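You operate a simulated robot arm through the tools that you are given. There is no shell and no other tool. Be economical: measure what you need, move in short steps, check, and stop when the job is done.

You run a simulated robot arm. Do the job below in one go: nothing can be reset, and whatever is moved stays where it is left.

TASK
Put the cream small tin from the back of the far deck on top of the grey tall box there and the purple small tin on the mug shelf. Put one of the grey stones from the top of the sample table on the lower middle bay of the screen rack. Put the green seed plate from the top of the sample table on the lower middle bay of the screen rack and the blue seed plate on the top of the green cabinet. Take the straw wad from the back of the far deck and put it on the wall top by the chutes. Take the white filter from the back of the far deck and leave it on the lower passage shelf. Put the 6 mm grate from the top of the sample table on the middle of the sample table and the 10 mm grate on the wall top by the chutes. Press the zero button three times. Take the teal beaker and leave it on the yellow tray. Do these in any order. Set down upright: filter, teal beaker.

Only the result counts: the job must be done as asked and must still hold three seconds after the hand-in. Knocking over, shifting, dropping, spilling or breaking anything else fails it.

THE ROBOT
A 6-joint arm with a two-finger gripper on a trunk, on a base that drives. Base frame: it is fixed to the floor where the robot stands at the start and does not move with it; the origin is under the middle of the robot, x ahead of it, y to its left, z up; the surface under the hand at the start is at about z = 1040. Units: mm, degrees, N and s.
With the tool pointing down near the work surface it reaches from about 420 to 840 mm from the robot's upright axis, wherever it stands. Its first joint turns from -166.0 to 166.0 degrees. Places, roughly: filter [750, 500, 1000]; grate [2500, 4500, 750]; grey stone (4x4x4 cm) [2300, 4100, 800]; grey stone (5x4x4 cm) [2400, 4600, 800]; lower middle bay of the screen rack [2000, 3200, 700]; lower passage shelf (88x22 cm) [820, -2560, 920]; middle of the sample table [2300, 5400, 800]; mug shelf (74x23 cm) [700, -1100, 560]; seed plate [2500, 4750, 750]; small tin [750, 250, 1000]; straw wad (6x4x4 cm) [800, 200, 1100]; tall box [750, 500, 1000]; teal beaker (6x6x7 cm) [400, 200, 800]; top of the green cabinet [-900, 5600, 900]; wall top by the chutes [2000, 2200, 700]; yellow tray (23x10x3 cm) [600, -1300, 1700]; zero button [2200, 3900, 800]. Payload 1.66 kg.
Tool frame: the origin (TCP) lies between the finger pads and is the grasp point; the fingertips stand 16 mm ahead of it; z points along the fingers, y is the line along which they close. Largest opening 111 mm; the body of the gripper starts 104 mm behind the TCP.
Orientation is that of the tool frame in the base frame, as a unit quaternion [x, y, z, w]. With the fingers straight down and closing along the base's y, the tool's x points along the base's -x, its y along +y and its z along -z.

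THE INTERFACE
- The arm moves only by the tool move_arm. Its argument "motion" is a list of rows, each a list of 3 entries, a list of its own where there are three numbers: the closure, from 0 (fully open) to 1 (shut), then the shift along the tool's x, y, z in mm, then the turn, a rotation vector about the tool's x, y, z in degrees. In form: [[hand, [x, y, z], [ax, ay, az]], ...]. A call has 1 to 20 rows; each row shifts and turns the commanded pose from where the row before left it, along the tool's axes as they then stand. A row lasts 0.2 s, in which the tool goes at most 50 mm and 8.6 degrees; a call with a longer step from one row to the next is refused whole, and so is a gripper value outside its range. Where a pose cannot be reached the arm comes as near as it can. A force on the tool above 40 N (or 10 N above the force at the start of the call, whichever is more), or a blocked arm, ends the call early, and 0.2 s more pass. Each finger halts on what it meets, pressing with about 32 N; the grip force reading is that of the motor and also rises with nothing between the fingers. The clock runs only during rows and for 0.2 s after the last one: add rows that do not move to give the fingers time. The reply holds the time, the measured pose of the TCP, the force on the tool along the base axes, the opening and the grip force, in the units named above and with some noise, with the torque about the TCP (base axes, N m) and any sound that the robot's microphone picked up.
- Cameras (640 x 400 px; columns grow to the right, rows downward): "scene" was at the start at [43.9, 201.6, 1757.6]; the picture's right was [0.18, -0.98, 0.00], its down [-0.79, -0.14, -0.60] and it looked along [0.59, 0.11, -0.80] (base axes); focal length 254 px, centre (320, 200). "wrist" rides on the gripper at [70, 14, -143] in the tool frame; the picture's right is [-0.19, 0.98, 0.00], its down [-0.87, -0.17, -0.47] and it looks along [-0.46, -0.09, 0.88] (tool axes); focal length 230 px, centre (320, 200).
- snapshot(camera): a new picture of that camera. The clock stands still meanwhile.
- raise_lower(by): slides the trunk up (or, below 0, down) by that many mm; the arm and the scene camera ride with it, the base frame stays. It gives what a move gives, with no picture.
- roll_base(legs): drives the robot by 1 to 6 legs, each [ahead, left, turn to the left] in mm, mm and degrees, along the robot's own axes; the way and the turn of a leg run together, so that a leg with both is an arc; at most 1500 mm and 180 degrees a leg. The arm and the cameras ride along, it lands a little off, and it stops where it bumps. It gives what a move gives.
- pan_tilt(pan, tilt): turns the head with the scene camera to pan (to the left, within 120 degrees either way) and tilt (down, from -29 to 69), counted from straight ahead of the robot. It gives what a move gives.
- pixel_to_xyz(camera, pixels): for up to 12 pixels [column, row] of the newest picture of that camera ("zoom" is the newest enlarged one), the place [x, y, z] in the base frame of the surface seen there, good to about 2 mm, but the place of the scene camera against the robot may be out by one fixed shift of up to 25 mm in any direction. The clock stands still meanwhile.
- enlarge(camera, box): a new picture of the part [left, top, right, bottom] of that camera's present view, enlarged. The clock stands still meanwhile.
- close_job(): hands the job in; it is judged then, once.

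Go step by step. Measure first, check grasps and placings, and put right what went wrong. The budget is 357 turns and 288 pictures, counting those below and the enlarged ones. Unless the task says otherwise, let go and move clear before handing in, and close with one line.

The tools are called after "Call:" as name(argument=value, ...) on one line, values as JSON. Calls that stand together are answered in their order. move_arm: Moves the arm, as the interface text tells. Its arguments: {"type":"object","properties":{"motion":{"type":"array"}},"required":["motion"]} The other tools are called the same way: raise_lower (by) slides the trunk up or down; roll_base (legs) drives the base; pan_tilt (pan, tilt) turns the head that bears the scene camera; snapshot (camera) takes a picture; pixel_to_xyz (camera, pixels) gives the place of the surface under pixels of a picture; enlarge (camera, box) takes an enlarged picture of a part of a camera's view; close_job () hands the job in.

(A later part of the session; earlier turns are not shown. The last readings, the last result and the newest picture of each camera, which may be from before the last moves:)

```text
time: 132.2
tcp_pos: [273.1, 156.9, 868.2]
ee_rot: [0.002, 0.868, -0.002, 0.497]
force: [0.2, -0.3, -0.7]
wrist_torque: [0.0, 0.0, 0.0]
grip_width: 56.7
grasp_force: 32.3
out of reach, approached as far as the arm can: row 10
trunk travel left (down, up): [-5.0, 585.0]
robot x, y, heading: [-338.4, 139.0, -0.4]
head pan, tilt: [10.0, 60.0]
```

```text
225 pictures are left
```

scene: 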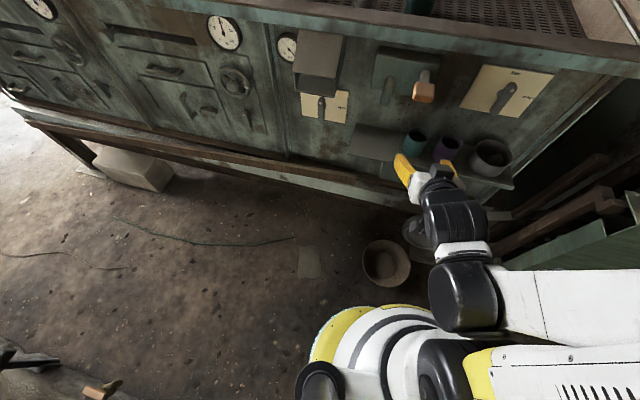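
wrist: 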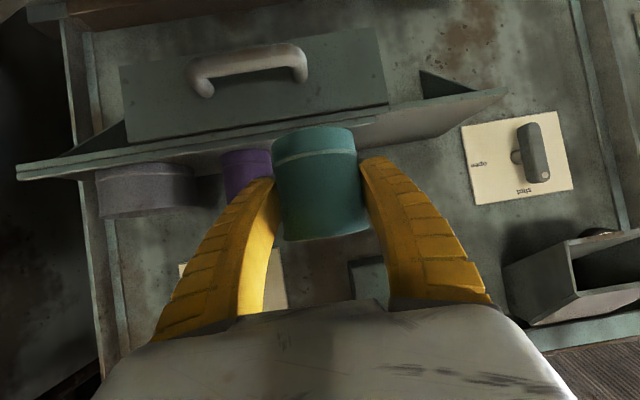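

The beaker is held. Back off, raise the trunk fully, and pull the hand in and up for the trip.

Call:
roll_base(legs=[[-120, 0, 0.3]])

Call:
raise_lower(by=580)

Call:
move_arm(motion=[[1, [-13, 0, -7.5], [0, 0, 0]], [1, [-26, 0, -15], [0, 0, 0]], [1, [-26, 0, -15], [0, 0, 0]], [1, [-26, 0, -15], [0, 0, 0]], [1, [-26, 0, -15], [0, 0, 0]], [1, [0, 0, -30], [0, 0, 0]], [1, [10, 0, -30], [0, 0, 0]], [1, [15, 0, -30], [0, 0, 0]], [1, [15, 0, -30], [0, 0, 0]], [1, [8, 0, -15], [0, 0, 0]], [1, [0, 0, 0], [0, 0, 0]]])

Call:
snapshot(camera="wrist")

```text
time: 133.4
tcp_pos: [152.2, 160.8, 867.8]
ee_rot: [0.0, 0.867, -0.001, 0.498]
force: [0.7, 0.4, -0.8]
wrist_torque: [0.01, -0.02, 0.0]
grip_width: 56.7
grasp_force: 32.1
trunk travel left (down, up): [-5.0, 585.0]
robot x, y, heading: [-457.7, 140.0, 0.1]
head pan, tilt: [10.0, 60.0]
```

```text
refused: 580 is not a number from -400 to 400
```

```text
time: 135.8
tcp_pos: [12.5, 159.0, 1029.9]
ee_rot: [-0.001, 0.868, 0.0, 0.497]
force: [0.9, 0.8, 0.1]
wrist_torque: [-0.02, 0.02, 0.01]
grip_width: 56.7
grasp_force: 32.0
trunk travel left (down, up): [-5.0, 585.0]
robot x, y, heading: [-462.1, 141.3, -0.1]
head pan, tilt: [10.0, 60.0]
```

```text
224 pictures are left
```

wrist: 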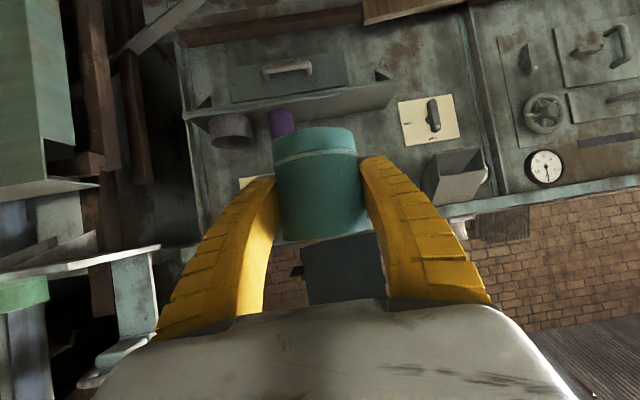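

Raise the trunk in two steps and drive to the passage.

Call:
raise_lower(by=390)

Call:
roll_base(legs=[[0, -990, 0], [0, -990, 0]])

Call:
roll_base(legs=[[500, 0, 0], [545, 0, 0]])

```text
time: 139.6
tcp_pos: [13.4, 160.2, 1420.0]
ee_rot: [-0.001, 0.867, 0.0, 0.498]
force: [-0.5, -0.2, 0.2]
wrist_torque: [0.01, 0.01, 0.01]
grip_width: 56.5
grasp_force: 31.9
trunk travel left (down, up): [-395.0, 195.0]
robot x, y, heading: [-461.4, 136.9, -0.0]
head pan, tilt: [10.0, 60.0]
```

```text
time: 149.4
tcp_pos: [26.9, -1807.9, 1420.3]
ee_rot: [-0.008, 0.867, 0.004, 0.499]
force: [0.5, -0.1, -0.3]
wrist_torque: [0.01, 0.03, -0.01]
grip_width: 54.2
grasp_force: 32.6
trunk travel left (down, up): [-395.0, 195.0]
robot x, y, heading: [-443.4, -1836.3, 1.2]
head pan, tilt: [10.0, 60.0]
```

```text
time: 155.1
tcp_pos: [1072.3, -1781.2, 1420.0]
ee_rot: [-0.01, 0.868, 0.005, 0.497]
force: [0.4, 0.2, -0.2]
wrist_torque: [0.01, 0.04, 0.03]
grip_width: 53.5
grasp_force: 31.9
trunk travel left (down, up): [-395.0, 195.0]
robot x, y, heading: [601.2, -1812.6, 1.5]
head pan, tilt: [10.0, 60.0]
```

Grip width drifted to 53.5; check the beaker after strafing and turning.

Call:
roll_base(legs=[[0, -120, 0], [0, 0, 88.6]])

Call:
snapshot(camera="wrist")

Call:
pan_tilt(pan=20, tilt=25)

Call:
snapshot(camera="scene")

```text
time: 160.1
tcp_pos: [587.3, -1461.8, 1420.7]
ee_rot: [-0.61, 0.616, 0.35, 0.354]
force: [0.0, 0.4, -0.8]
wrist_torque: [0.03, 0.04, -0.01]
grip_width: 52.6
grasp_force: 31.7
trunk travel left (down, up): [-395.0, 195.0]
robot x, y, heading: [605.5, -1939.2, 89.2]
head pan, tilt: [10.0, 60.0]
```

```text
223 pictures are left
```

wrist: 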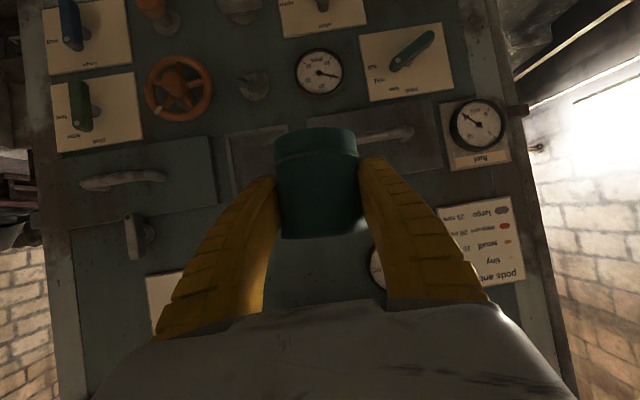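

```text
time: 161.1
tcp_pos: [588.1, -1459.2, 1420.5]
ee_rot: [-0.61, 0.617, 0.349, 0.354]
force: [0.2, -0.8, -0.7]
wrist_torque: [0.02, -0.01, 0.03]
grip_width: 52.6
grasp_force: 32.3
trunk travel left (down, up): [-395.0, 195.0]
robot x, y, heading: [602.6, -1931.5, 89.5]
head pan, tilt: [20.0, 25.0]
```

```text
222 pictures are left
```

scene: 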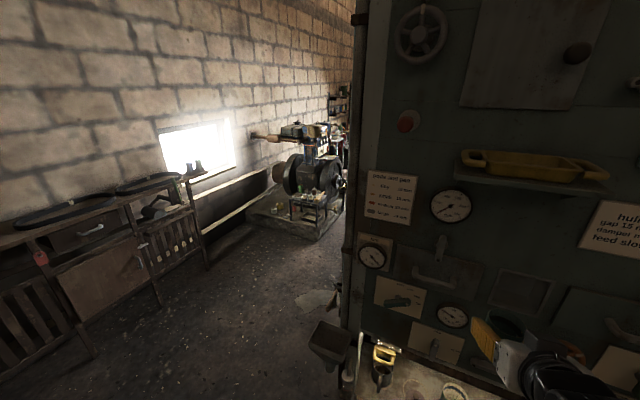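

The beaker is still upright in the grip. Measure the tray.

Call:
pixel_to_xyz(camera="scene", pixels=[[485, 163], [575, 175], [525, 157], [530, 165], [520, 179], [540, 172], [470, 170], [600, 190], [495, 155], [580, 160], [530, 188]])

Call:
enlarge(camera="scene", box=[430, 120, 640, 220])

```text
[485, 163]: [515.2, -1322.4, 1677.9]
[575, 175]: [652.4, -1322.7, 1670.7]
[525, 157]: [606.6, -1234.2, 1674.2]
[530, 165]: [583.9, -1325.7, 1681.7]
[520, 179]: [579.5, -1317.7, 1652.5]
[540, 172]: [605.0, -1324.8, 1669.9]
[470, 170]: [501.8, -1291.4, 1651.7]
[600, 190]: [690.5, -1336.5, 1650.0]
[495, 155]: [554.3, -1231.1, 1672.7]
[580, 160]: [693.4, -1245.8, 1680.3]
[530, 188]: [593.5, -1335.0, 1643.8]
```

```text
3.05 times, centred on (535, 170) of scene
```

zoom: 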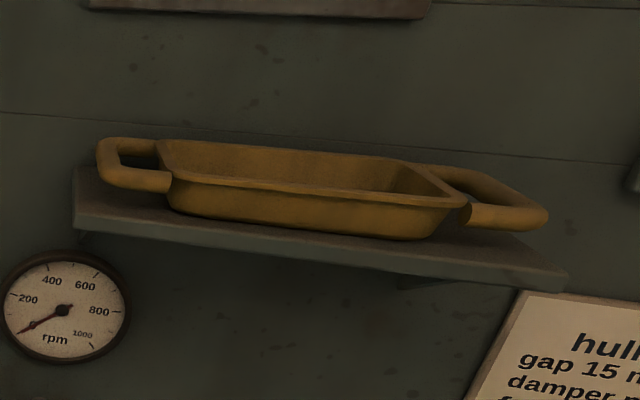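

Raise the trunk the rest and bring the hand up before the tray to measure with the wrist camera.

Call:
raise_lower(by=190)

Call:
move_arm(motion=[[1, [-13, 0, -7.5], [0, 0, 0]], [1, [-26, 0, -15], [0, 0, 0]], [1, [-26, 0, -15], [0, 0, 0]], [1, [-26, 0, -15], [0, 0, 0]], [1, [-26, 0, -15], [0, 0, 0]], [1, [-26, 0, -15], [0, 0, 0]], [1, [-13, 0, -7.5], [0, 0, 0]], [1, [0, 0, 0], [0, 0, 0]]])

Call:
snapshot(camera="wrist")

Call:
snapshot(camera="scene")

```text
time: 163.2
tcp_pos: [587.3, -1459.7, 1609.7]
ee_rot: [-0.611, 0.616, 0.349, 0.353]
force: [0.0, 0.2, -0.5]
wrist_torque: [-0.02, -0.03, -0.01]
grip_width: 52.4
grasp_force: 32.3
trunk travel left (down, up): [-585.0, 5.0]
robot x, y, heading: [607.4, -1932.8, 89.5]
head pan, tilt: [20.0, 25.0]
```

```text
time: 165.0
tcp_pos: [588.5, -1458.9, 1790.4]
ee_rot: [-0.61, 0.617, 0.349, 0.354]
force: [-0.5, 0.1, -0.8]
wrist_torque: [0.0, 0.03, 0.01]
grip_width: 52.5
grasp_force: 32.3
trunk travel left (down, up): [-585.0, 5.0]
robot x, y, heading: [606.8, -1935.8, 89.5]
head pan, tilt: [20.0, 25.0]
```

```text
220 pictures are left
```

wrist: 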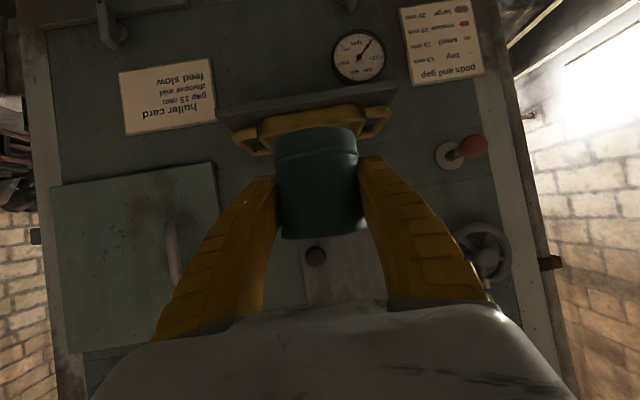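

```text
219 pictures are left
```

scene: 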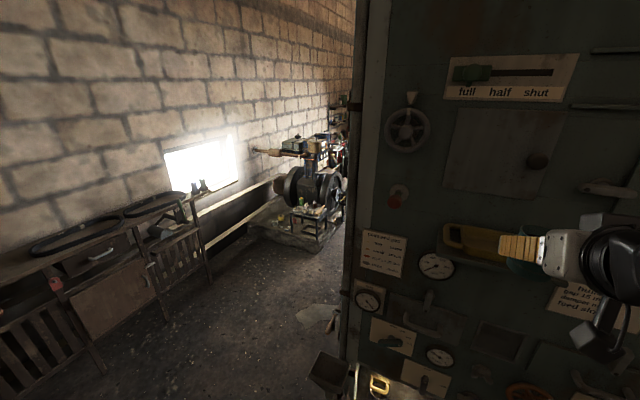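

Call:
pixel_to_xyz(camera="wrist", pixels=[[268, 125], [352, 108], [310, 122], [300, 112], [235, 135], [385, 112], [315, 133], [318, 180], [320, 233], [280, 180], [355, 180], [240, 108]])

Call:
pixel_to_xyz(camera="scene", pixels=[[480, 230], [470, 240], [510, 255], [450, 235], [500, 232], [538, 162], [460, 260]])

Call:
enlarge(camera="wrist", box=[220, 80, 420, 205])

```text
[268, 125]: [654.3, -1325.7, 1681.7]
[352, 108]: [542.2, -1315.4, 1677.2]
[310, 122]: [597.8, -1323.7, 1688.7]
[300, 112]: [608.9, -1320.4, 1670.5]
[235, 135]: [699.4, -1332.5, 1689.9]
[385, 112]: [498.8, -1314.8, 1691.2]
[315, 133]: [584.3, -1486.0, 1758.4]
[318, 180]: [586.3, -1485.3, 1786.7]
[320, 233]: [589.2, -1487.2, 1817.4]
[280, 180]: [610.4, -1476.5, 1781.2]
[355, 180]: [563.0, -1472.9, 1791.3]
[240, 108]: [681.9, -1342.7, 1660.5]
```

```text
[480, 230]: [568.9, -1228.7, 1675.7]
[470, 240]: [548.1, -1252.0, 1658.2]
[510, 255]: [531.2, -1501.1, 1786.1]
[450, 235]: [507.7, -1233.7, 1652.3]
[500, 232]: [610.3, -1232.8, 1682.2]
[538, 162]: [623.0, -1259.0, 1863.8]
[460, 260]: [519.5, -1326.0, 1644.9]
```

```text
3.20 times, centred on (320, 142) of wrist
```

zoom: 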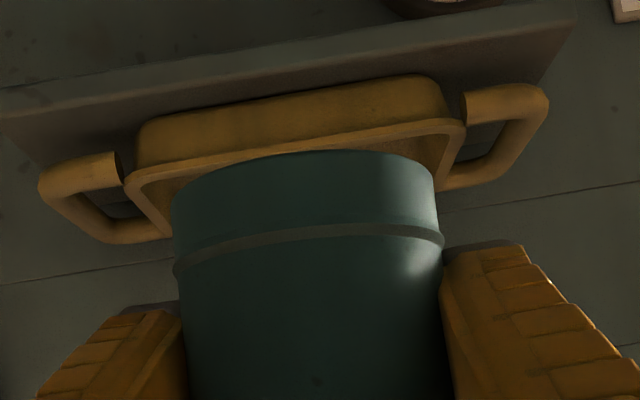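

Beaker axis ≈ TCP, base ≈ 1755; tray centre ≈ (598,-1278), rim 1692. Move over the tray.

Call:
move_arm(motion=[[1, [-9, -0.9, 15.7], [0, 0, 0]], [1, [-18.1, -1.7, 31.3], [0, 0, 0]], [1, [-18.1, -1.7, 31.3], [0, 0, 0]], [1, [-18.1, -1.7, 31.3], [0, 0, 0]], [1, [-18.1, -1.7, 31.3], [0, 0, 0]], [1, [-9, -0.9, 15.7], [0, 0, 0]], [1, [13, 0, 7.5], [0, 0, 0]], [1, [13, 0, 7.5], [0, 0, 0]], [1, [13, 0, 7.5], [0, 0, 0]], [1, [0, 0, 0], [0, 0, 0]]])

Call:
snapshot(camera="wrist")

Call:
pan_tilt(pan=25, tilt=20)

Call:
enlarge(camera="scene", box=[380, 150, 640, 310])

```text
time: 167.2
tcp_pos: [600.5, -1278.2, 1744.5]
ee_rot: [-0.61, 0.616, 0.35, 0.354]
force: [0.0, 0.7, -0.1]
wrist_torque: [0.0, -0.05, -0.02]
grip_width: 52.3
grasp_force: 32.3
trunk travel left (down, up): [-585.0, 5.0]
robot x, y, heading: [605.9, -1932.9, 89.3]
head pan, tilt: [20.0, 25.0]
```

```text
217 pictures are left
```

wrist: 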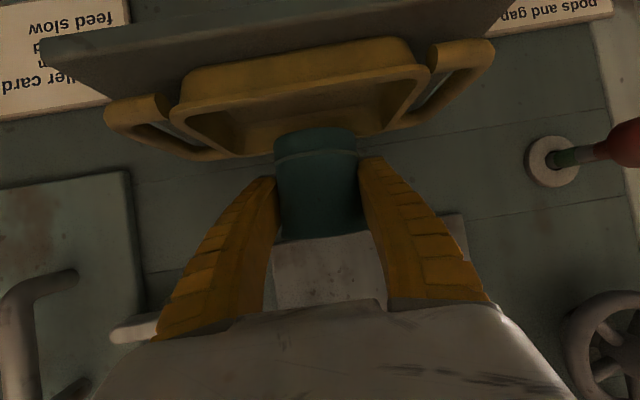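

```text
time: 167.8
tcp_pos: [598.9, -1279.1, 1745.6]
ee_rot: [-0.61, 0.617, 0.349, 0.354]
force: [-0.1, -0.5, 0.4]
wrist_torque: [0.0, -0.03, -0.01]
grip_width: 52.0
grasp_force: 31.8
trunk travel left (down, up): [-585.0, 5.0]
robot x, y, heading: [603.9, -1931.4, 89.3]
head pan, tilt: [25.0, 20.0]
```

```text
2.46 times, centred on (510, 230) of scene
```

zoom: 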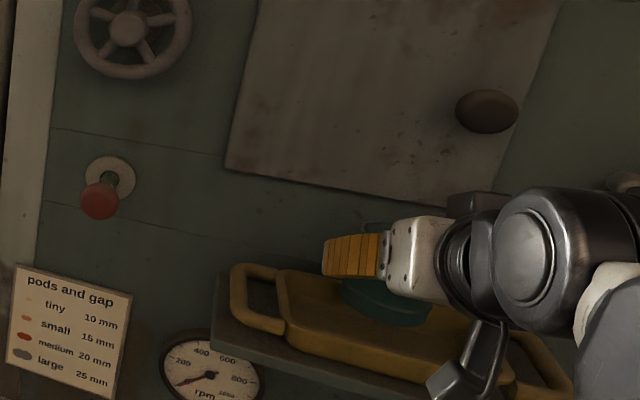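

Call:
pixel_to_xyz(camera="wrist", pixels=[[300, 90], [180, 105], [428, 75], [235, 155], [395, 130], [240, 120], [390, 105], [300, 110], [315, 135], [330, 180], [130, 125], [475, 60]])

```text
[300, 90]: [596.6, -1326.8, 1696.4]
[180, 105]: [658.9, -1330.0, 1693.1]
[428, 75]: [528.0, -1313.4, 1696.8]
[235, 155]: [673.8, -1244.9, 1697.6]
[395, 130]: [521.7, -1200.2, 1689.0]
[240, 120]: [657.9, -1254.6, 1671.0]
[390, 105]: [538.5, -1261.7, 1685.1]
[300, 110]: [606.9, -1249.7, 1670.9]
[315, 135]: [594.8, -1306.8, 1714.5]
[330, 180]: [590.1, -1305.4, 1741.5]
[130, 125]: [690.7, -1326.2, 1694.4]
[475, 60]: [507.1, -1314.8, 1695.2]
```

Tray floor is 1671, centre ≈ (597,-1281). Lower 34 mm, then creep.

Call:
move_arm(motion=[[1, [10.5, 1, 4], [0, 0, 0]], [1, [9.5, 1, 5.5], [0, 0, 0]], [1, [9.5, 1, 5.5], [0, 0, 0]], [1, [0, 0, 0], [0, 0, 0]]])

Call:
move_arm(motion=[[1, [1.3, 0, 0.75], [0, 0, 0]]])

Call:
move_arm(motion=[[1, [1.3, 0, 0.75], [0, 0, 0]]])

Call:
enlarge(camera="wrist", box=[160, 30, 480, 230])

```text
time: 168.8
tcp_pos: [596.7, -1281.5, 1709.3]
ee_rot: [-0.61, 0.616, 0.35, 0.355]
force: [-0.4, 0.4, -0.2]
wrist_torque: [0.01, -0.02, -0.04]
grip_width: 52.3
grasp_force: 31.9
trunk travel left (down, up): [-585.0, 5.0]
robot x, y, heading: [603.8, -1931.7, 89.2]
head pan, tilt: [25.0, 20.0]
```

```text
time: 169.2
tcp_pos: [595.3, -1280.2, 1708.6]
ee_rot: [-0.61, 0.617, 0.349, 0.354]
force: [-0.1, 0.8, -0.4]
wrist_torque: [0.03, 0.01, 0.01]
grip_width: 52.7
grasp_force: 31.5
trunk travel left (down, up): [-585.0, 5.0]
robot x, y, heading: [606.4, -1930.3, 89.4]
head pan, tilt: [25.0, 20.0]
```

```text
time: 169.6
tcp_pos: [596.8, -1280.5, 1708.3]
ee_rot: [-0.61, 0.616, 0.35, 0.355]
force: [-0.6, 2.3, 10.4]
wrist_torque: [0.12, -0.29, 0.07]
grip_width: 52.4
grasp_force: 32.2
trunk travel left (down, up): [-585.0, 5.0]
robot x, y, heading: [606.7, -1933.5, 89.1]
head pan, tilt: [25.0, 20.0]
```

```text
2.00 times, centred on (320, 130) of wrist
```

zoom: 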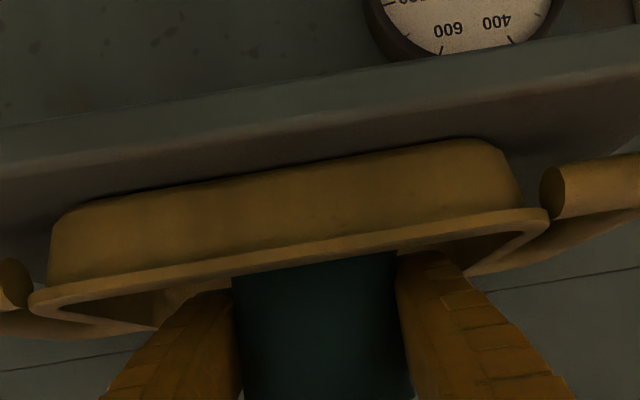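

Contact (10 N). Open only to 72 mm and withdraw along the tool axis.

Call:
move_arm(motion=[[1, [-1.3, 0, -0.75], [0, 0, 0]], [0.45, [0, 0, 0], [0, 0, 0]], [0.36, [0, 0, 0], [0, 0, 0]], [0.36, [0, 0, 0], [0, 0, 0]], [0.36, [0, 0, -10], [0, 0, 0]], [0.36, [0, 0, -20], [0, 0, 0]], [0.36, [0, 0, -30], [0, 0, 0]], [0.36, [0, 0, -40], [0, 0, 0]], [0.36, [0, 0, -40], [0, 0, 0]], [0.36, [0, 0, 0], [0, 0, 0]]])

Call:
snapshot(camera="wrist")

Call:
enlarge(camera="scene", box=[380, 150, 640, 310])

```text
time: 171.8
tcp_pos: [595.4, -1399.4, 1780.5]
ee_rot: [-0.61, 0.617, 0.349, 0.354]
force: [0.5, 0.3, -0.1]
wrist_torque: [-0.02, -0.01, 0.0]
grip_width: 72.6
grasp_force: 1.0
trunk travel left (down, up): [-585.0, 5.0]
robot x, y, heading: [601.6, -1931.9, 89.2]
head pan, tilt: [25.0, 20.0]
```

```text
214 pictures are left
```

wrist: 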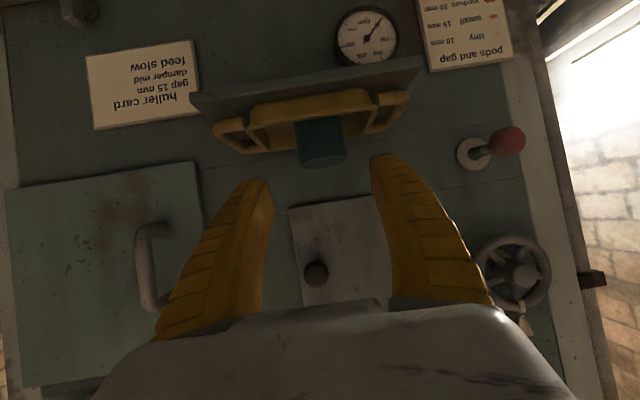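

```text
2.46 times, centred on (510, 230) of scene
```

zoom: 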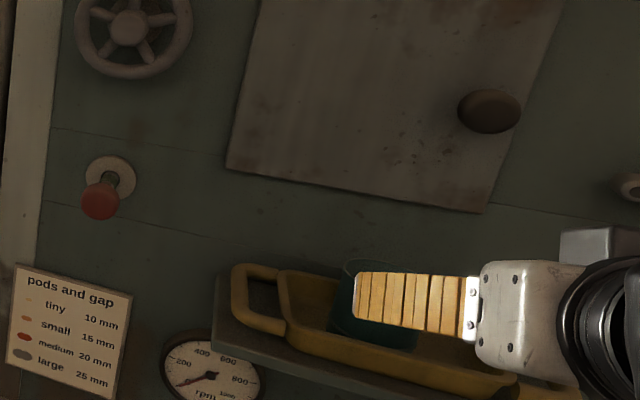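

Call:
enlarge(camera="wrist", box=[190, 60, 430, 200])

Call:
pixel_to_xyz(camera="zoom", pixels=[[340, 170], [345, 275], [300, 270], [400, 260], [290, 170], [410, 160]])

```text
2.67 times, centred on (310, 130) of wrist
```

zoom: 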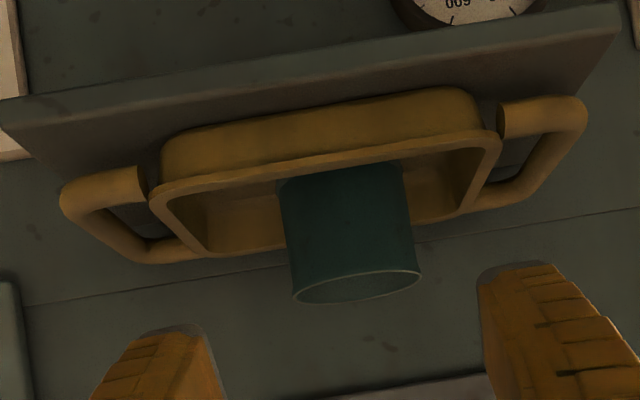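

```text
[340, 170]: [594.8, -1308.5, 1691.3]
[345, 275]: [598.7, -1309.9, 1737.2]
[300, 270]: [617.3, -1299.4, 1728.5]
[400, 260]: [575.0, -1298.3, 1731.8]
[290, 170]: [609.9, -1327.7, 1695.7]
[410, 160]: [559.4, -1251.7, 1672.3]
```

The beaker stands upright in the tray. Now back for the white filter: turn, return along the lane.

Call:
roll_base(legs=[[0, 0, -89.2], [0, 115, 0], [-500, 0, 0], [-550, 0, 0]])

Call:
roll_base(legs=[[0, 960, 0], [0, 960, 0]])

Call:
raise_lower(by=-215)

Call:
move_arm(motion=[[0, [0, 0, 0], [0, 8, 0]], [0, [0, 0, 0], [0, 8, 0]], [0, [0, 0, 0], [0, 8, 0]], [0, [0, 0, 0], [0, 8, 0]]])

```text
time: 182.2
tcp_pos: [83.8, -1802.9, 1780.1]
ee_rot: [0.002, 0.868, -0.002, 0.497]
force: [-0.5, 0.6, -0.6]
wrist_torque: [-0.03, 0.03, -0.02]
grip_width: 73.0
grasp_force: 1.3
trunk travel left (down, up): [-585.0, 5.0]
robot x, y, heading: [-442.6, -1815.5, 0.2]
head pan, tilt: [25.0, 20.0]
```

```text
time: 191.8
tcp_pos: [67.6, 134.7, 1780.8]
ee_rot: [-0.011, 0.867, 0.006, 0.498]
force: [-0.2, 0.0, 0.6]
wrist_torque: [0.02, -0.01, 0.0]
grip_width: 72.7
grasp_force: 1.4
trunk travel left (down, up): [-585.0, 5.0]
robot x, y, heading: [-465.0, 103.7, 1.4]
head pan, tilt: [25.0, 20.0]
```

```text
time: 194.1
tcp_pos: [66.2, 133.8, 1564.7]
ee_rot: [-0.011, 0.868, 0.006, 0.497]
force: [0.1, -0.2, -0.8]
wrist_torque: [0.01, -0.01, 0.0]
grip_width: 72.7
grasp_force: 1.2
trunk travel left (down, up): [-370.0, 220.0]
robot x, y, heading: [-463.2, 103.4, 1.4]
head pan, tilt: [25.0, 20.0]
```

```text
time: 195.1
tcp_pos: [69.2, 133.7, 1564.4]
ee_rot: [-0.012, 0.971, 0.002, 0.238]
force: [0.7, -0.4, 0.1]
wrist_torque: [0.0, 0.0, -0.04]
grip_width: 111.0
grasp_force: 0.1
trunk travel left (down, up): [-370.0, 220.0]
robot x, y, heading: [-463.2, 109.9, 1.4]
head pan, tilt: [25.0, 20.0]
```

Call:
roll_base(legs=[[425, 150, -1.4]])

Call:
move_arm(motion=[[0, [18.8, 0, 35.3], [0, 0, 0]], [0, [18.8, 0, 35.3], [0, 0, 0]], [0, [18.8, 0, 35.3], [0, 0, 0]], [0, [18.8, 0, 35.3], [0, 0, 0]], [0, [18.8, 0, 35.3], [0, 0, 0]], [0, [18.8, 0, 35.3], [0, 0, 0]], [0, [18.8, 0, 35.3], [0, 0, 0]], [0, [-26.5, 20, 14], [0, 0, 0]], [0, [-26.5, 20, 14], [0, 0, 0]], [0, [-26.5, 20, 14], [0, 0, 0]], [0, [0, 0, 0], [0, 0, 0]]])

Call:
snapshot(camera="wrist")

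```text
time: 197.8
tcp_pos: [495.7, 277.7, 1565.4]
ee_rot: [-0.001, 0.971, 0.0, 0.239]
force: [-1.0, 1.0, -0.7]
wrist_torque: [-0.02, 0.03, 0.0]
grip_width: 110.7
grasp_force: 0.0
trunk travel left (down, up): [-370.0, 220.0]
robot x, y, heading: [-34.9, 259.7, 0.1]
head pan, tilt: [25.0, 20.0]
```

```text
time: 200.2
tcp_pos: [582.2, 337.1, 1286.9]
ee_rot: [-0.001, 0.971, -0.001, 0.24]
force: [-1.2, 0.8, 0.1]
wrist_torque: [0.02, -0.03, 0.01]
grip_width: 110.6
grasp_force: 0.2
trunk travel left (down, up): [-370.0, 220.0]
robot x, y, heading: [-35.2, 259.3, 0.4]
head pan, tilt: [25.0, 20.0]
```

```text
211 pictures are left
```

wrist: 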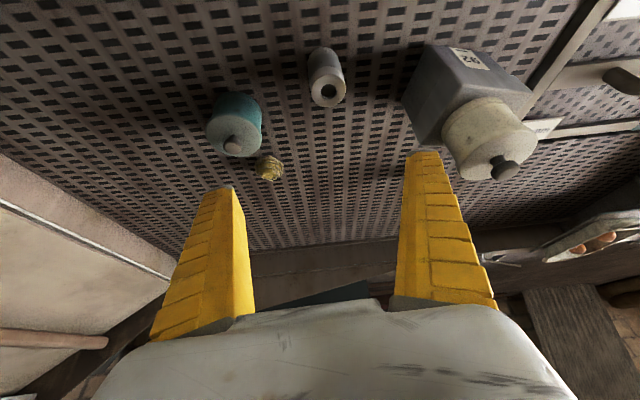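

Call:
pixel_to_xyz(camera="wrist", pixels=[[328, 104], [310, 88], [346, 86], [326, 78], [327, 60], [268, 168], [235, 140]])

```text
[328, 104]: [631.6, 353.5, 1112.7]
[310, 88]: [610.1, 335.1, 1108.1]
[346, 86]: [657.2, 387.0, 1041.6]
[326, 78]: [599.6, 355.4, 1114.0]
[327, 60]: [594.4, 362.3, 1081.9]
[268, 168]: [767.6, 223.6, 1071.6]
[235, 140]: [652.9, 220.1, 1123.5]
```

Filter centre ≈ (615,353), top 1114. Descend with the opening at 72 mm, check before the end.

Call:
move_arm(motion=[[0.36, [13.1, 3.2, 38.8], [0, 0, 0]], [0.36, [13.1, 3.2, 38.8], [0, 0, 0]], [0.36, [13.1, 3.2, 38.8], [0, 0, 0]], [0.36, [9, 3.2, 27], [0, 0, 0]], [0.36, [0, 0, 0], [0, 0, 0]]])

Call:
snapshot(camera="wrist")

```text
time: 201.4
tcp_pos: [606.9, 349.8, 1135.2]
ee_rot: [-0.001, 0.971, 0.0, 0.24]
force: [-0.2, 1.0, -0.1]
wrist_torque: [0.03, -0.01, -0.02]
grip_width: 72.6
grasp_force: 1.2
trunk travel left (down, up): [-370.0, 220.0]
robot x, y, heading: [-36.3, 261.4, 0.3]
head pan, tilt: [25.0, 20.0]
```

```text
210 pictures are left
```

wrist: 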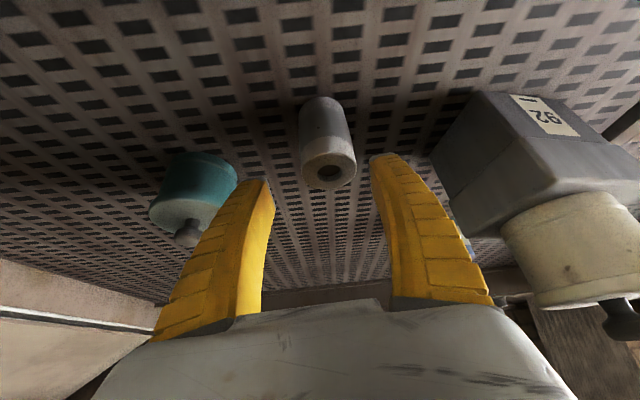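

Call:
pixel_to_xyz(camera="wrist", pixels=[[330, 186], [326, 157], [304, 175], [355, 168], [324, 100]])

```text
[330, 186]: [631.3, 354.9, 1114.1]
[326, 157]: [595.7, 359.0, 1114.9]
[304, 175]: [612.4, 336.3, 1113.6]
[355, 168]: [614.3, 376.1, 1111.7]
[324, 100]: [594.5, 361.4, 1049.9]
```

Call:
move_arm(motion=[[0.36, [8.9, 3, 23.6], [0, 0, 0]], [0.36, [8.9, 3, 23.6], [0, 0, 0]], [0.36, [0, 0, 0], [0, 0, 0]], [0.6, [0, 0, 0], [0, 0, 0]], [0.8, [0, 0, 0], [0, 0, 0]], [1, [0, 0, 0], [0, 0, 0]], [1, [0, 0, 0], [0, 0, 0]], [1, [0, 0, 0], [0, 0, 0]], [1, [-1, 0, -1.8], [0, 0, 0]], [1, [-1, 0, -1.8], [0, 0, 0]], [1, [-2, 0, -3.5], [0, 0, 0]], [1, [-4, 0, -7], [0, 0, 0]]])

Call:
snapshot(camera="wrist")

```text
time: 204.0
tcp_pos: [612.4, 353.1, 1102.2]
ee_rot: [-0.001, 0.971, 0.0, 0.24]
force: [-0.6, 0.7, -2.0]
wrist_torque: [0.01, -0.01, -0.01]
grip_width: 38.4
grasp_force: 32.0
trunk travel left (down, up): [-370.0, 220.0]
robot x, y, heading: [-39.5, 263.6, 0.1]
head pan, tilt: [25.0, 20.0]
```

```text
209 pictures are left
```

wrist: 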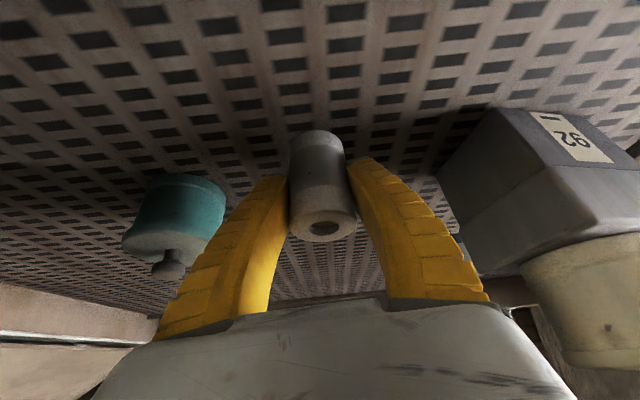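

The filter is held. Lift and retract.

Call:
move_arm(motion=[[1, [-9, 0, -17], [0, 0, 0]], [1, [-18.8, 0, -35.3], [0, 0, 0]], [1, [-18.8, 0, -35.3], [0, 0, 0]], [1, [-18.8, 0, -35.3], [0, 0, 0]], [1, [-18.8, 0, -35.3], [0, 0, 0]], [1, [-9, 0, -17], [0, 0, 0]], [1, [20, -10, -10], [0, 0, 0]], [1, [37.5, -20, -20], [0, 0, 0]], [1, [37.5, -20, -20], [0, 0, 0]], [1, [37.5, -20, -20], [0, 0, 0]], [1, [20, -10, -10], [0, 0, 0]], [1, [0, 0, 0], [0, 0, 0]]])

Call:
roll_base(legs=[[-415, 0, 0], [0, -1050, 0], [0, -1040, 0]])

Call:
roll_base(legs=[[500, 0, 0], [560, 0, 0]])

Call:
snapshot(camera="wrist")

```text
time: 206.6
tcp_pos: [441.9, 274.8, 1299.1]
ee_rot: [-0.001, 0.971, 0.0, 0.238]
force: [0.1, -0.6, -2.0]
wrist_torque: [0.03, 0.06, -0.03]
grip_width: 37.8
grasp_force: 32.1
trunk travel left (down, up): [-370.0, 220.0]
robot x, y, heading: [-37.6, 263.5, 0.1]
head pan, tilt: [25.0, 20.0]
```

```text
time: 219.1
tcp_pos: [38.1, -1817.2, 1298.8]
ee_rot: [0.0, 0.971, -0.001, 0.239]
force: [-0.1, -0.6, -1.2]
wrist_torque: [0.04, 0.03, -0.03]
grip_width: 37.9
grasp_force: 32.3
trunk travel left (down, up): [-370.0, 220.0]
robot x, y, heading: [-440.2, -1829.5, -0.1]
head pan, tilt: [25.0, 20.0]
```

```text
time: 224.9
tcp_pos: [1094.6, -1818.6, 1298.4]
ee_rot: [0.0, 0.971, -0.001, 0.239]
force: [0.1, -0.3, -2.3]
wrist_torque: [0.0, 0.01, -0.03]
grip_width: 38.1
grasp_force: 32.6
trunk travel left (down, up): [-370.0, 220.0]
robot x, y, heading: [616.9, -1833.1, 0.2]
head pan, tilt: [25.0, 20.0]
```

```text
208 pictures are left
```

wrist: 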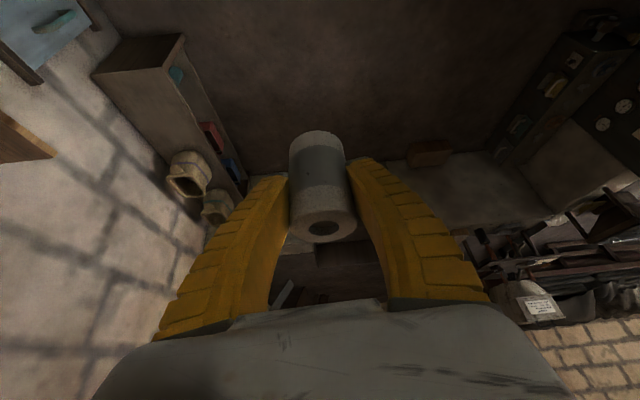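

Go ahead 170 and turn right to face the lower shelf.

Call:
roll_base(legs=[[165, 0, 0], [0, 0, -90]])

Call:
pan_tilt(pan=20, tilt=45)

Call:
snapshot(camera="scene")

Call:
snapshot(camera="wrist")

```text
time: 230.1
tcp_pos: [795.0, -2309.9, 1299.0]
ee_rot: [0.686, 0.688, -0.169, 0.168]
force: [-1.0, 0.3, -1.6]
wrist_torque: [0.01, 0.03, 0.01]
grip_width: 38.2
grasp_force: 32.5
trunk travel left (down, up): [-370.0, 220.0]
robot x, y, heading: [778.2, -1833.2, -90.0]
head pan, tilt: [25.0, 20.0]
```

```text
time: 231.0
tcp_pos: [794.0, -2309.6, 1299.4]
ee_rot: [0.686, 0.687, -0.17, 0.17]
force: [1.0, -0.8, -1.9]
wrist_torque: [0.04, 0.04, 0.02]
grip_width: 38.4
grasp_force: 31.7
trunk travel left (down, up): [-370.0, 220.0]
robot x, y, heading: [781.1, -1830.1, -90.0]
head pan, tilt: [20.0, 45.0]
```

```text
207 pictures are left
```

scene: 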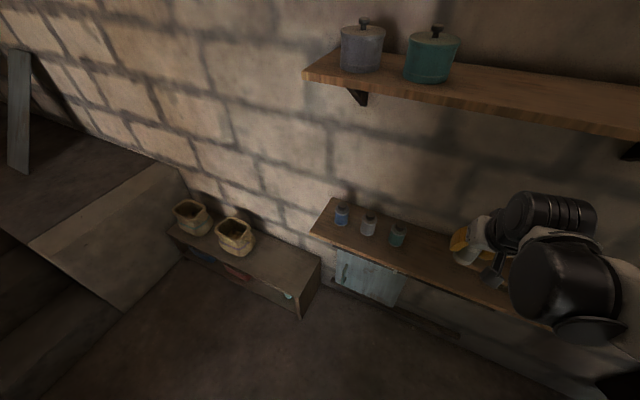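

```text
206 pictures are left
```

wrist: 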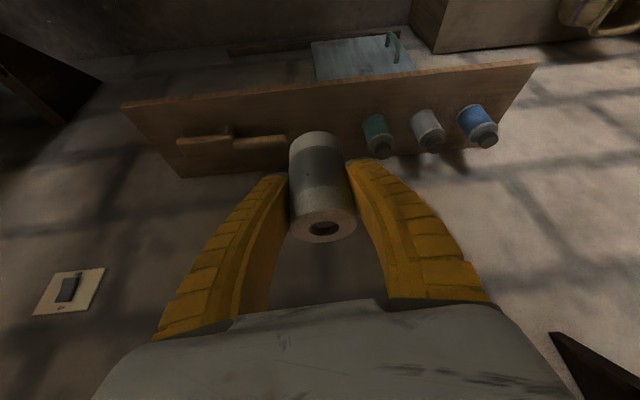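

Call:
pixel_to_xyz(camera="wrist", pixels=[[287, 140], [365, 130], [325, 105], [325, 88], [270, 165], [345, 150], [290, 160], [358, 118], [323, 228], [320, 140]])

```text
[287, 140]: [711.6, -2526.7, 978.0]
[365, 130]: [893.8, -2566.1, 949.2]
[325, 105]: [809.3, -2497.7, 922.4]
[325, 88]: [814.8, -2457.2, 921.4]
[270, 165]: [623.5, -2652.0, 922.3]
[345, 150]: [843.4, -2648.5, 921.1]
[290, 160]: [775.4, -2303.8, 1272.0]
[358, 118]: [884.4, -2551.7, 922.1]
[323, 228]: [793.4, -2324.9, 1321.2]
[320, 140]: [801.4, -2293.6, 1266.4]
```

Free spot centre ≈ (797,-2530), shelf at 922. Move to 12 mm above it.

Call:
move_arm(motion=[[1, [-2.5, 0.3, 21.5], [0, 0, 0]], [1, [-4.9, 0.3, 43], [0, 0, 0]], [1, [-4.9, 0.3, 43], [0, 0, 0]], [1, [-4.9, 0.3, 43], [0, 0, 0]], [1, [-4.9, 0.3, 43], [0, 0, 0]], [1, [-4.9, 0.3, 43], [0, 0, 0]], [1, [-4.9, 0.3, 43], [0, 0, 0]], [1, [-4.9, 0.3, 43], [0, 0, 0]], [1, [-4.9, 0.3, 43], [0, 0, 0]], [1, [-2.5, 0.3, 21], [0, 0, 0]], [1, [0, 0, 0], [0, 0, 0]]])

Call:
snapshot(camera="wrist")

```text
time: 233.4
tcp_pos: [795.7, -2529.3, 976.1]
ee_rot: [0.686, 0.688, -0.168, 0.168]
force: [0.2, -0.6, -1.0]
wrist_torque: [-0.01, -0.01, 0.02]
grip_width: 38.2
grasp_force: 32.0
trunk travel left (down, up): [-370.0, 220.0]
robot x, y, heading: [776.2, -1834.3, -89.7]
head pan, tilt: [20.0, 45.0]
```

```text
205 pictures are left
```

wrist: 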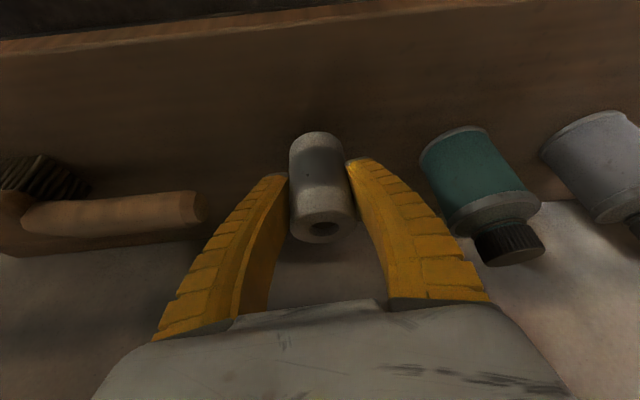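

Call:
move_arm(motion=[[1, [1.9, 0, 3.5], [0, 0, 0]], [1, [1.9, 0, 3.5], [0, 0, 0]]])

Call:
move_arm(motion=[[1, [0.7, 0, 1.3], [0, 0, 0]]])

Call:
move_arm(motion=[[1, [0.7, 0, 1.3], [0, 0, 0]]])

Call:
move_arm(motion=[[1, [0.7, 0, 1.3], [0, 0, 0]]])

```text
time: 234.0
tcp_pos: [797.8, -2529.0, 969.8]
ee_rot: [0.686, 0.687, -0.169, 0.169]
force: [-0.2, -0.2, -1.8]
wrist_torque: [0.01, -0.02, 0.02]
grip_width: 38.2
grasp_force: 32.0
trunk travel left (down, up): [-370.0, 220.0]
robot x, y, heading: [780.9, -1829.7, -89.9]
head pan, tilt: [20.0, 45.0]
```

```text
time: 234.4
tcp_pos: [797.7, -2527.9, 967.7]
ee_rot: [0.686, 0.687, -0.169, 0.169]
force: [0.8, -0.5, -2.4]
wrist_torque: [0.02, -0.01, 0.02]
grip_width: 38.2
grasp_force: 32.3
trunk travel left (down, up): [-370.0, 220.0]
robot x, y, heading: [780.6, -1832.4, -89.7]
head pan, tilt: [20.0, 45.0]
```

```text
time: 234.8
tcp_pos: [797.1, -2528.1, 965.7]
ee_rot: [0.686, 0.687, -0.169, 0.168]
force: [-0.4, 0.3, -1.2]
wrist_torque: [0.01, 0.01, 0.0]
grip_width: 38.5
grasp_force: 32.0
trunk travel left (down, up): [-370.0, 220.0]
robot x, y, heading: [778.3, -1830.4, -89.8]
head pan, tilt: [20.0, 45.0]
```

```text
time: 235.2
tcp_pos: [797.6, -2527.7, 965.6]
ee_rot: [0.686, 0.687, -0.17, 0.169]
force: [-0.5, -2.5, 9.5]
wrist_torque: [0.09, 0.02, 0.0]
grip_width: 38.4
grasp_force: 31.9
trunk travel left (down, up): [-370.0, 220.0]
robot x, y, heading: [783.7, -1832.5, -89.6]
head pan, tilt: [20.0, 45.0]
```

Contact. Open to 72 mm and withdraw straight up-back.

Call:
move_arm(motion=[[1, [-0.7, 0, -1.3], [0, 0, 0]], [0.55, [0, 0, 0], [0, 0, 0]], [0.36, [0, 0, 0], [0, 0, 0]], [0.36, [0, 0, 0], [0, 0, 0]], [0.36, [0, 0, -15], [0, 0, 0]], [0.36, [0, 0, -30], [0, 0, 0]], [0.36, [0, 0, -40], [0, 0, 0]], [0.36, [0, 0, -40], [0, 0, 0]], [0.36, [10, 0, -40], [0, 0, 0]], [0.36, [15, 0, -40], [0, 0, 0]], [0.36, [20, 0, -40], [0, 0, 0]]])

Call:
snapshot(camera="wrist")

```text
time: 237.6
tcp_pos: [796.3, -2372.1, 1163.7]
ee_rot: [0.685, 0.688, -0.169, 0.169]
force: [1.1, 0.1, 0.4]
wrist_torque: [-0.01, 0.0, -0.01]
grip_width: 72.7
grasp_force: 1.1
trunk travel left (down, up): [-370.0, 220.0]
robot x, y, heading: [783.3, -1831.5, -90.1]
head pan, tilt: [20.0, 45.0]
```

```text
204 pictures are left
```

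wrist: 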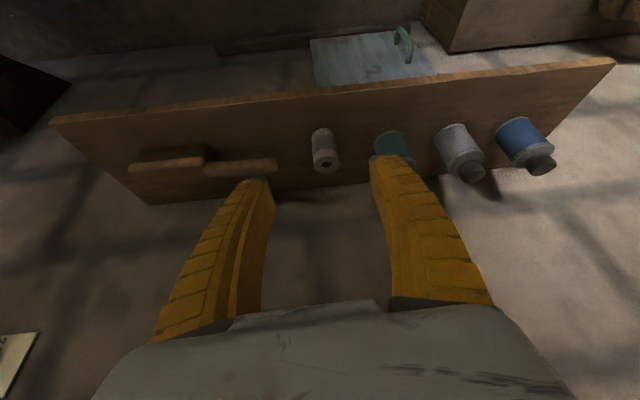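

Filter stands on the lower shelf. Retract and go back for the straw wad.

Call:
move_arm(motion=[[0, [-2, 0, -36], [0, 0, 0]], [0, [-2, 0, -36], [0, 0, 0]], [0, [-2, 0, -36], [0, 0, 0]], [0, [-2, 0, -36], [0, 0, 0]]])

Call:
roll_base(legs=[[0, 0, 90], [-610, 0, 0], [-610, 0, 0]])

Call:
roll_base(legs=[[0, 1020, 0], [0, 1000, 0]])

Call:
roll_base(legs=[[420, 20, 0]])

Call:
snapshot(camera="wrist")

```text
time: 238.6
tcp_pos: [796.9, -2314.6, 1294.3]
ee_rot: [0.686, 0.687, -0.17, 0.168]
force: [-1.0, 0.2, -0.1]
wrist_torque: [0.02, -0.01, 0.02]
grip_width: 110.7
grasp_force: 0.1
trunk travel left (down, up): [-370.0, 220.0]
robot x, y, heading: [780.4, -1833.7, -89.8]
head pan, tilt: [20.0, 45.0]
```

```text
time: 248.9
tcp_pos: [42.5, -1809.9, 1295.2]
ee_rot: [0.0, 0.971, -0.001, 0.24]
force: [-0.3, -0.4, 0.5]
wrist_torque: [0.02, -0.03, -0.03]
grip_width: 110.8
grasp_force: 0.1
trunk travel left (down, up): [-370.0, 220.0]
robot x, y, heading: [-443.8, -1826.3, -0.2]
head pan, tilt: [20.0, 45.0]
```

```text
time: 259.0
tcp_pos: [63.9, 210.6, 1294.6]
ee_rot: [0.006, 0.971, -0.002, 0.239]
force: [-0.3, 0.3, 0.2]
wrist_torque: [0.01, 0.02, 0.01]
grip_width: 111.4
grasp_force: 0.1
trunk travel left (down, up): [-370.0, 220.0]
robot x, y, heading: [-422.7, 199.9, -0.9]
head pan, tilt: [20.0, 45.0]
```

```text
time: 261.6
tcp_pos: [483.8, 228.8, 1293.3]
ee_rot: [0.004, 0.971, -0.002, 0.239]
force: [0.7, 0.4, -0.1]
wrist_torque: [0.01, 0.01, -0.01]
grip_width: 110.9
grasp_force: 0.1
trunk travel left (down, up): [-370.0, 220.0]
robot x, y, heading: [0.1, 214.9, -0.4]
head pan, tilt: [20.0, 45.0]
```

```text
203 pictures are left
```

wrist: 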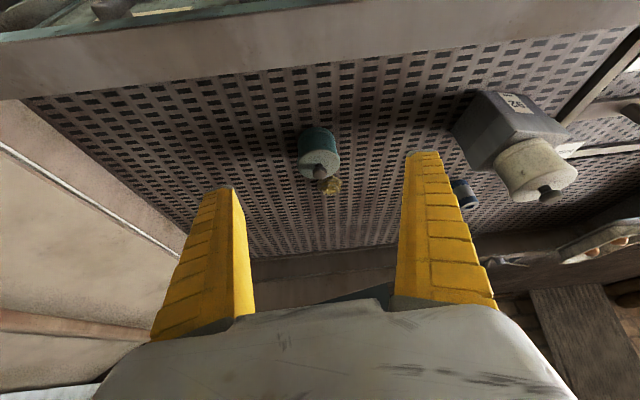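

The straw wad is behind the teal tin at (330,185). Move above it.

Call:
move_arm(motion=[[0, [-29.9, -1, 30.9], [0, 0, 0]], [0, [-29.9, -1, 30.9], [0, 0, 0]], [0, [-29.9, -1, 30.9], [0, 0, 0]], [0, [-29.9, -1, 30.9], [0, 0, 0]], [0, [-29.9, -1, 30.9], [0, 0, 0]], [0, [-29.9, -1, 30.9], [0, 0, 0]], [0, [-29.9, -1, 30.9], [0, 0, 0]], [0, [0, 0, 0], [0, 0, 0]]])

Call:
snapshot(camera="wrist")

```text
time: 263.4
tcp_pos: [768.3, 218.3, 1202.1]
ee_rot: [0.004, 0.971, -0.001, 0.239]
force: [0.0, 0.7, 0.0]
wrist_torque: [0.02, -0.01, 0.01]
grip_width: 111.1
grasp_force: 0.1
trunk travel left (down, up): [-370.0, 220.0]
robot x, y, heading: [3.6, 217.1, -0.9]
head pan, tilt: [20.0, 45.0]
```

```text
202 pictures are left
```

wrist: 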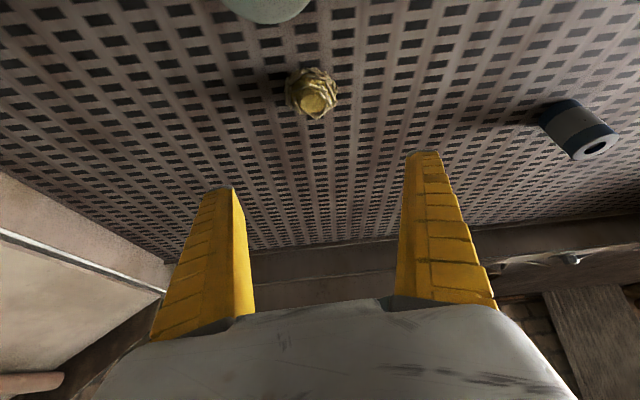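

Call:
enlarge(camera="wrist", box=[240, 40, 400, 140])

Call:
pixel_to_xyz(camera="wrist", pixels=[[315, 100], [292, 92], [336, 92], [312, 72], [312, 117], [340, 130], [275, 22]])

```text
4.00 times, centred on (320, 90) of wrist
```

zoom: 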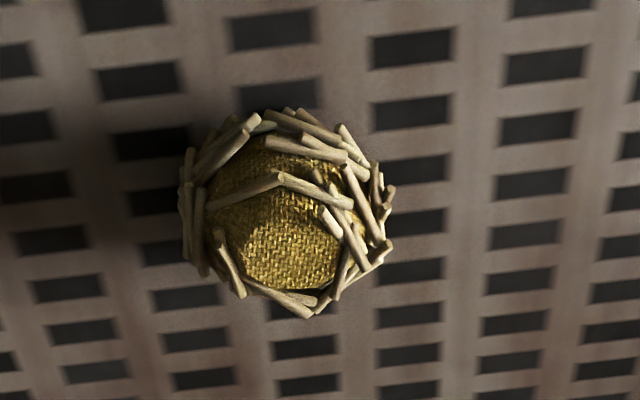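

```text
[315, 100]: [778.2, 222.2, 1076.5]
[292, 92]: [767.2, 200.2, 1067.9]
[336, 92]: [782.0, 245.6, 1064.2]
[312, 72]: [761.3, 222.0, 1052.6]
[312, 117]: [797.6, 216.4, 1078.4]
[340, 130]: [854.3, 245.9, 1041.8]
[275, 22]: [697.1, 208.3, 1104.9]
```

Wad centre ≈ (776,222), top 1080. With tilt the camera would pass close to the teal tin's knob, so go nearly vertical first, then descend.

Call:
move_arm(motion=[[0, [0, 0, 0], [0, 8, 0]], [0, [0, 0, 0], [0, 8, 0]], [0, [0, 0, 0], [0, 8, 0]], [0, [0.2, 0.7, 35], [0, 0, 0]], [0, [0.2, 0.7, 35], [0, 0, 0]], [0, [0.2, 0.7, 35], [0, 0, 0]], [0, [0.2, 0.7, 34], [0, 0, 0]], [0, [0, 0, 0], [0, 0, 0]]])

Call:
snapshot(camera="wrist")

```text
time: 265.2
tcp_pos: [776.4, 222.6, 1061.5]
ee_rot: [0.004, 0.999, -0.001, 0.032]
force: [0.0, 0.5, -0.3]
wrist_torque: [-0.02, 0.0, -0.01]
grip_width: 111.0
grasp_force: 0.1
trunk travel left (down, up): [-370.0, 220.0]
robot x, y, heading: [1.0, 211.5, -0.6]
head pan, tilt: [20.0, 45.0]
```

```text
200 pictures are left
```

wrist: 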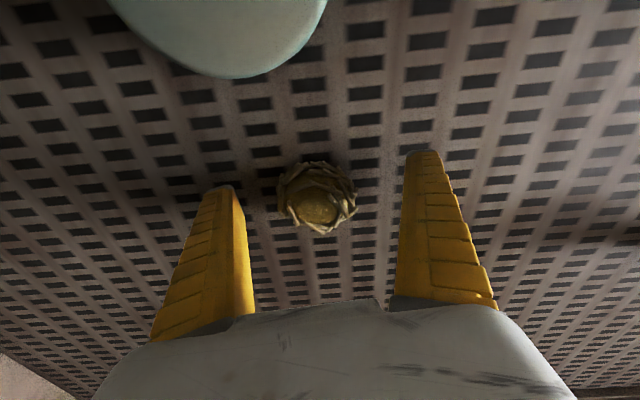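

Call:
move_arm(motion=[[0.4, [0, 0, 0], [0, 0, 0]], [0.6, [0, 0, 0], [0, 0, 0]], [0.8, [0, 0, 0], [0, 0, 0]], [1, [0, 0, 0], [0, 0, 0]], [1, [0, 0, 0], [0, 0, 0]], [1, [0, 0, 0], [0, 0, 0]], [1, [0, 0, -3], [0, 0, 0]], [1, [0, 0, -5], [0, 0, 0]], [1, [0, 0, -10], [0, 0, 0]], [1, [0, 0, -20], [0, 0, 0]]])

Call:
snapshot(camera="wrist")

```text
time: 267.4
tcp_pos: [774.0, 221.6, 1098.9]
ee_rot: [0.004, 0.999, -0.001, 0.033]
force: [-0.2, -0.7, -0.2]
wrist_torque: [-0.01, -0.03, -0.02]
grip_width: 41.2
grasp_force: 31.2
trunk travel left (down, up): [-370.0, 220.0]
robot x, y, heading: [0.4, 213.7, -0.5]
head pan, tilt: [20.0, 45.0]
```

```text
199 pictures are left
```

wrist: 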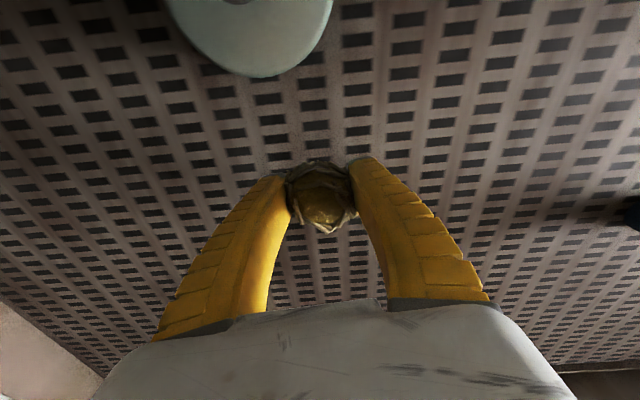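

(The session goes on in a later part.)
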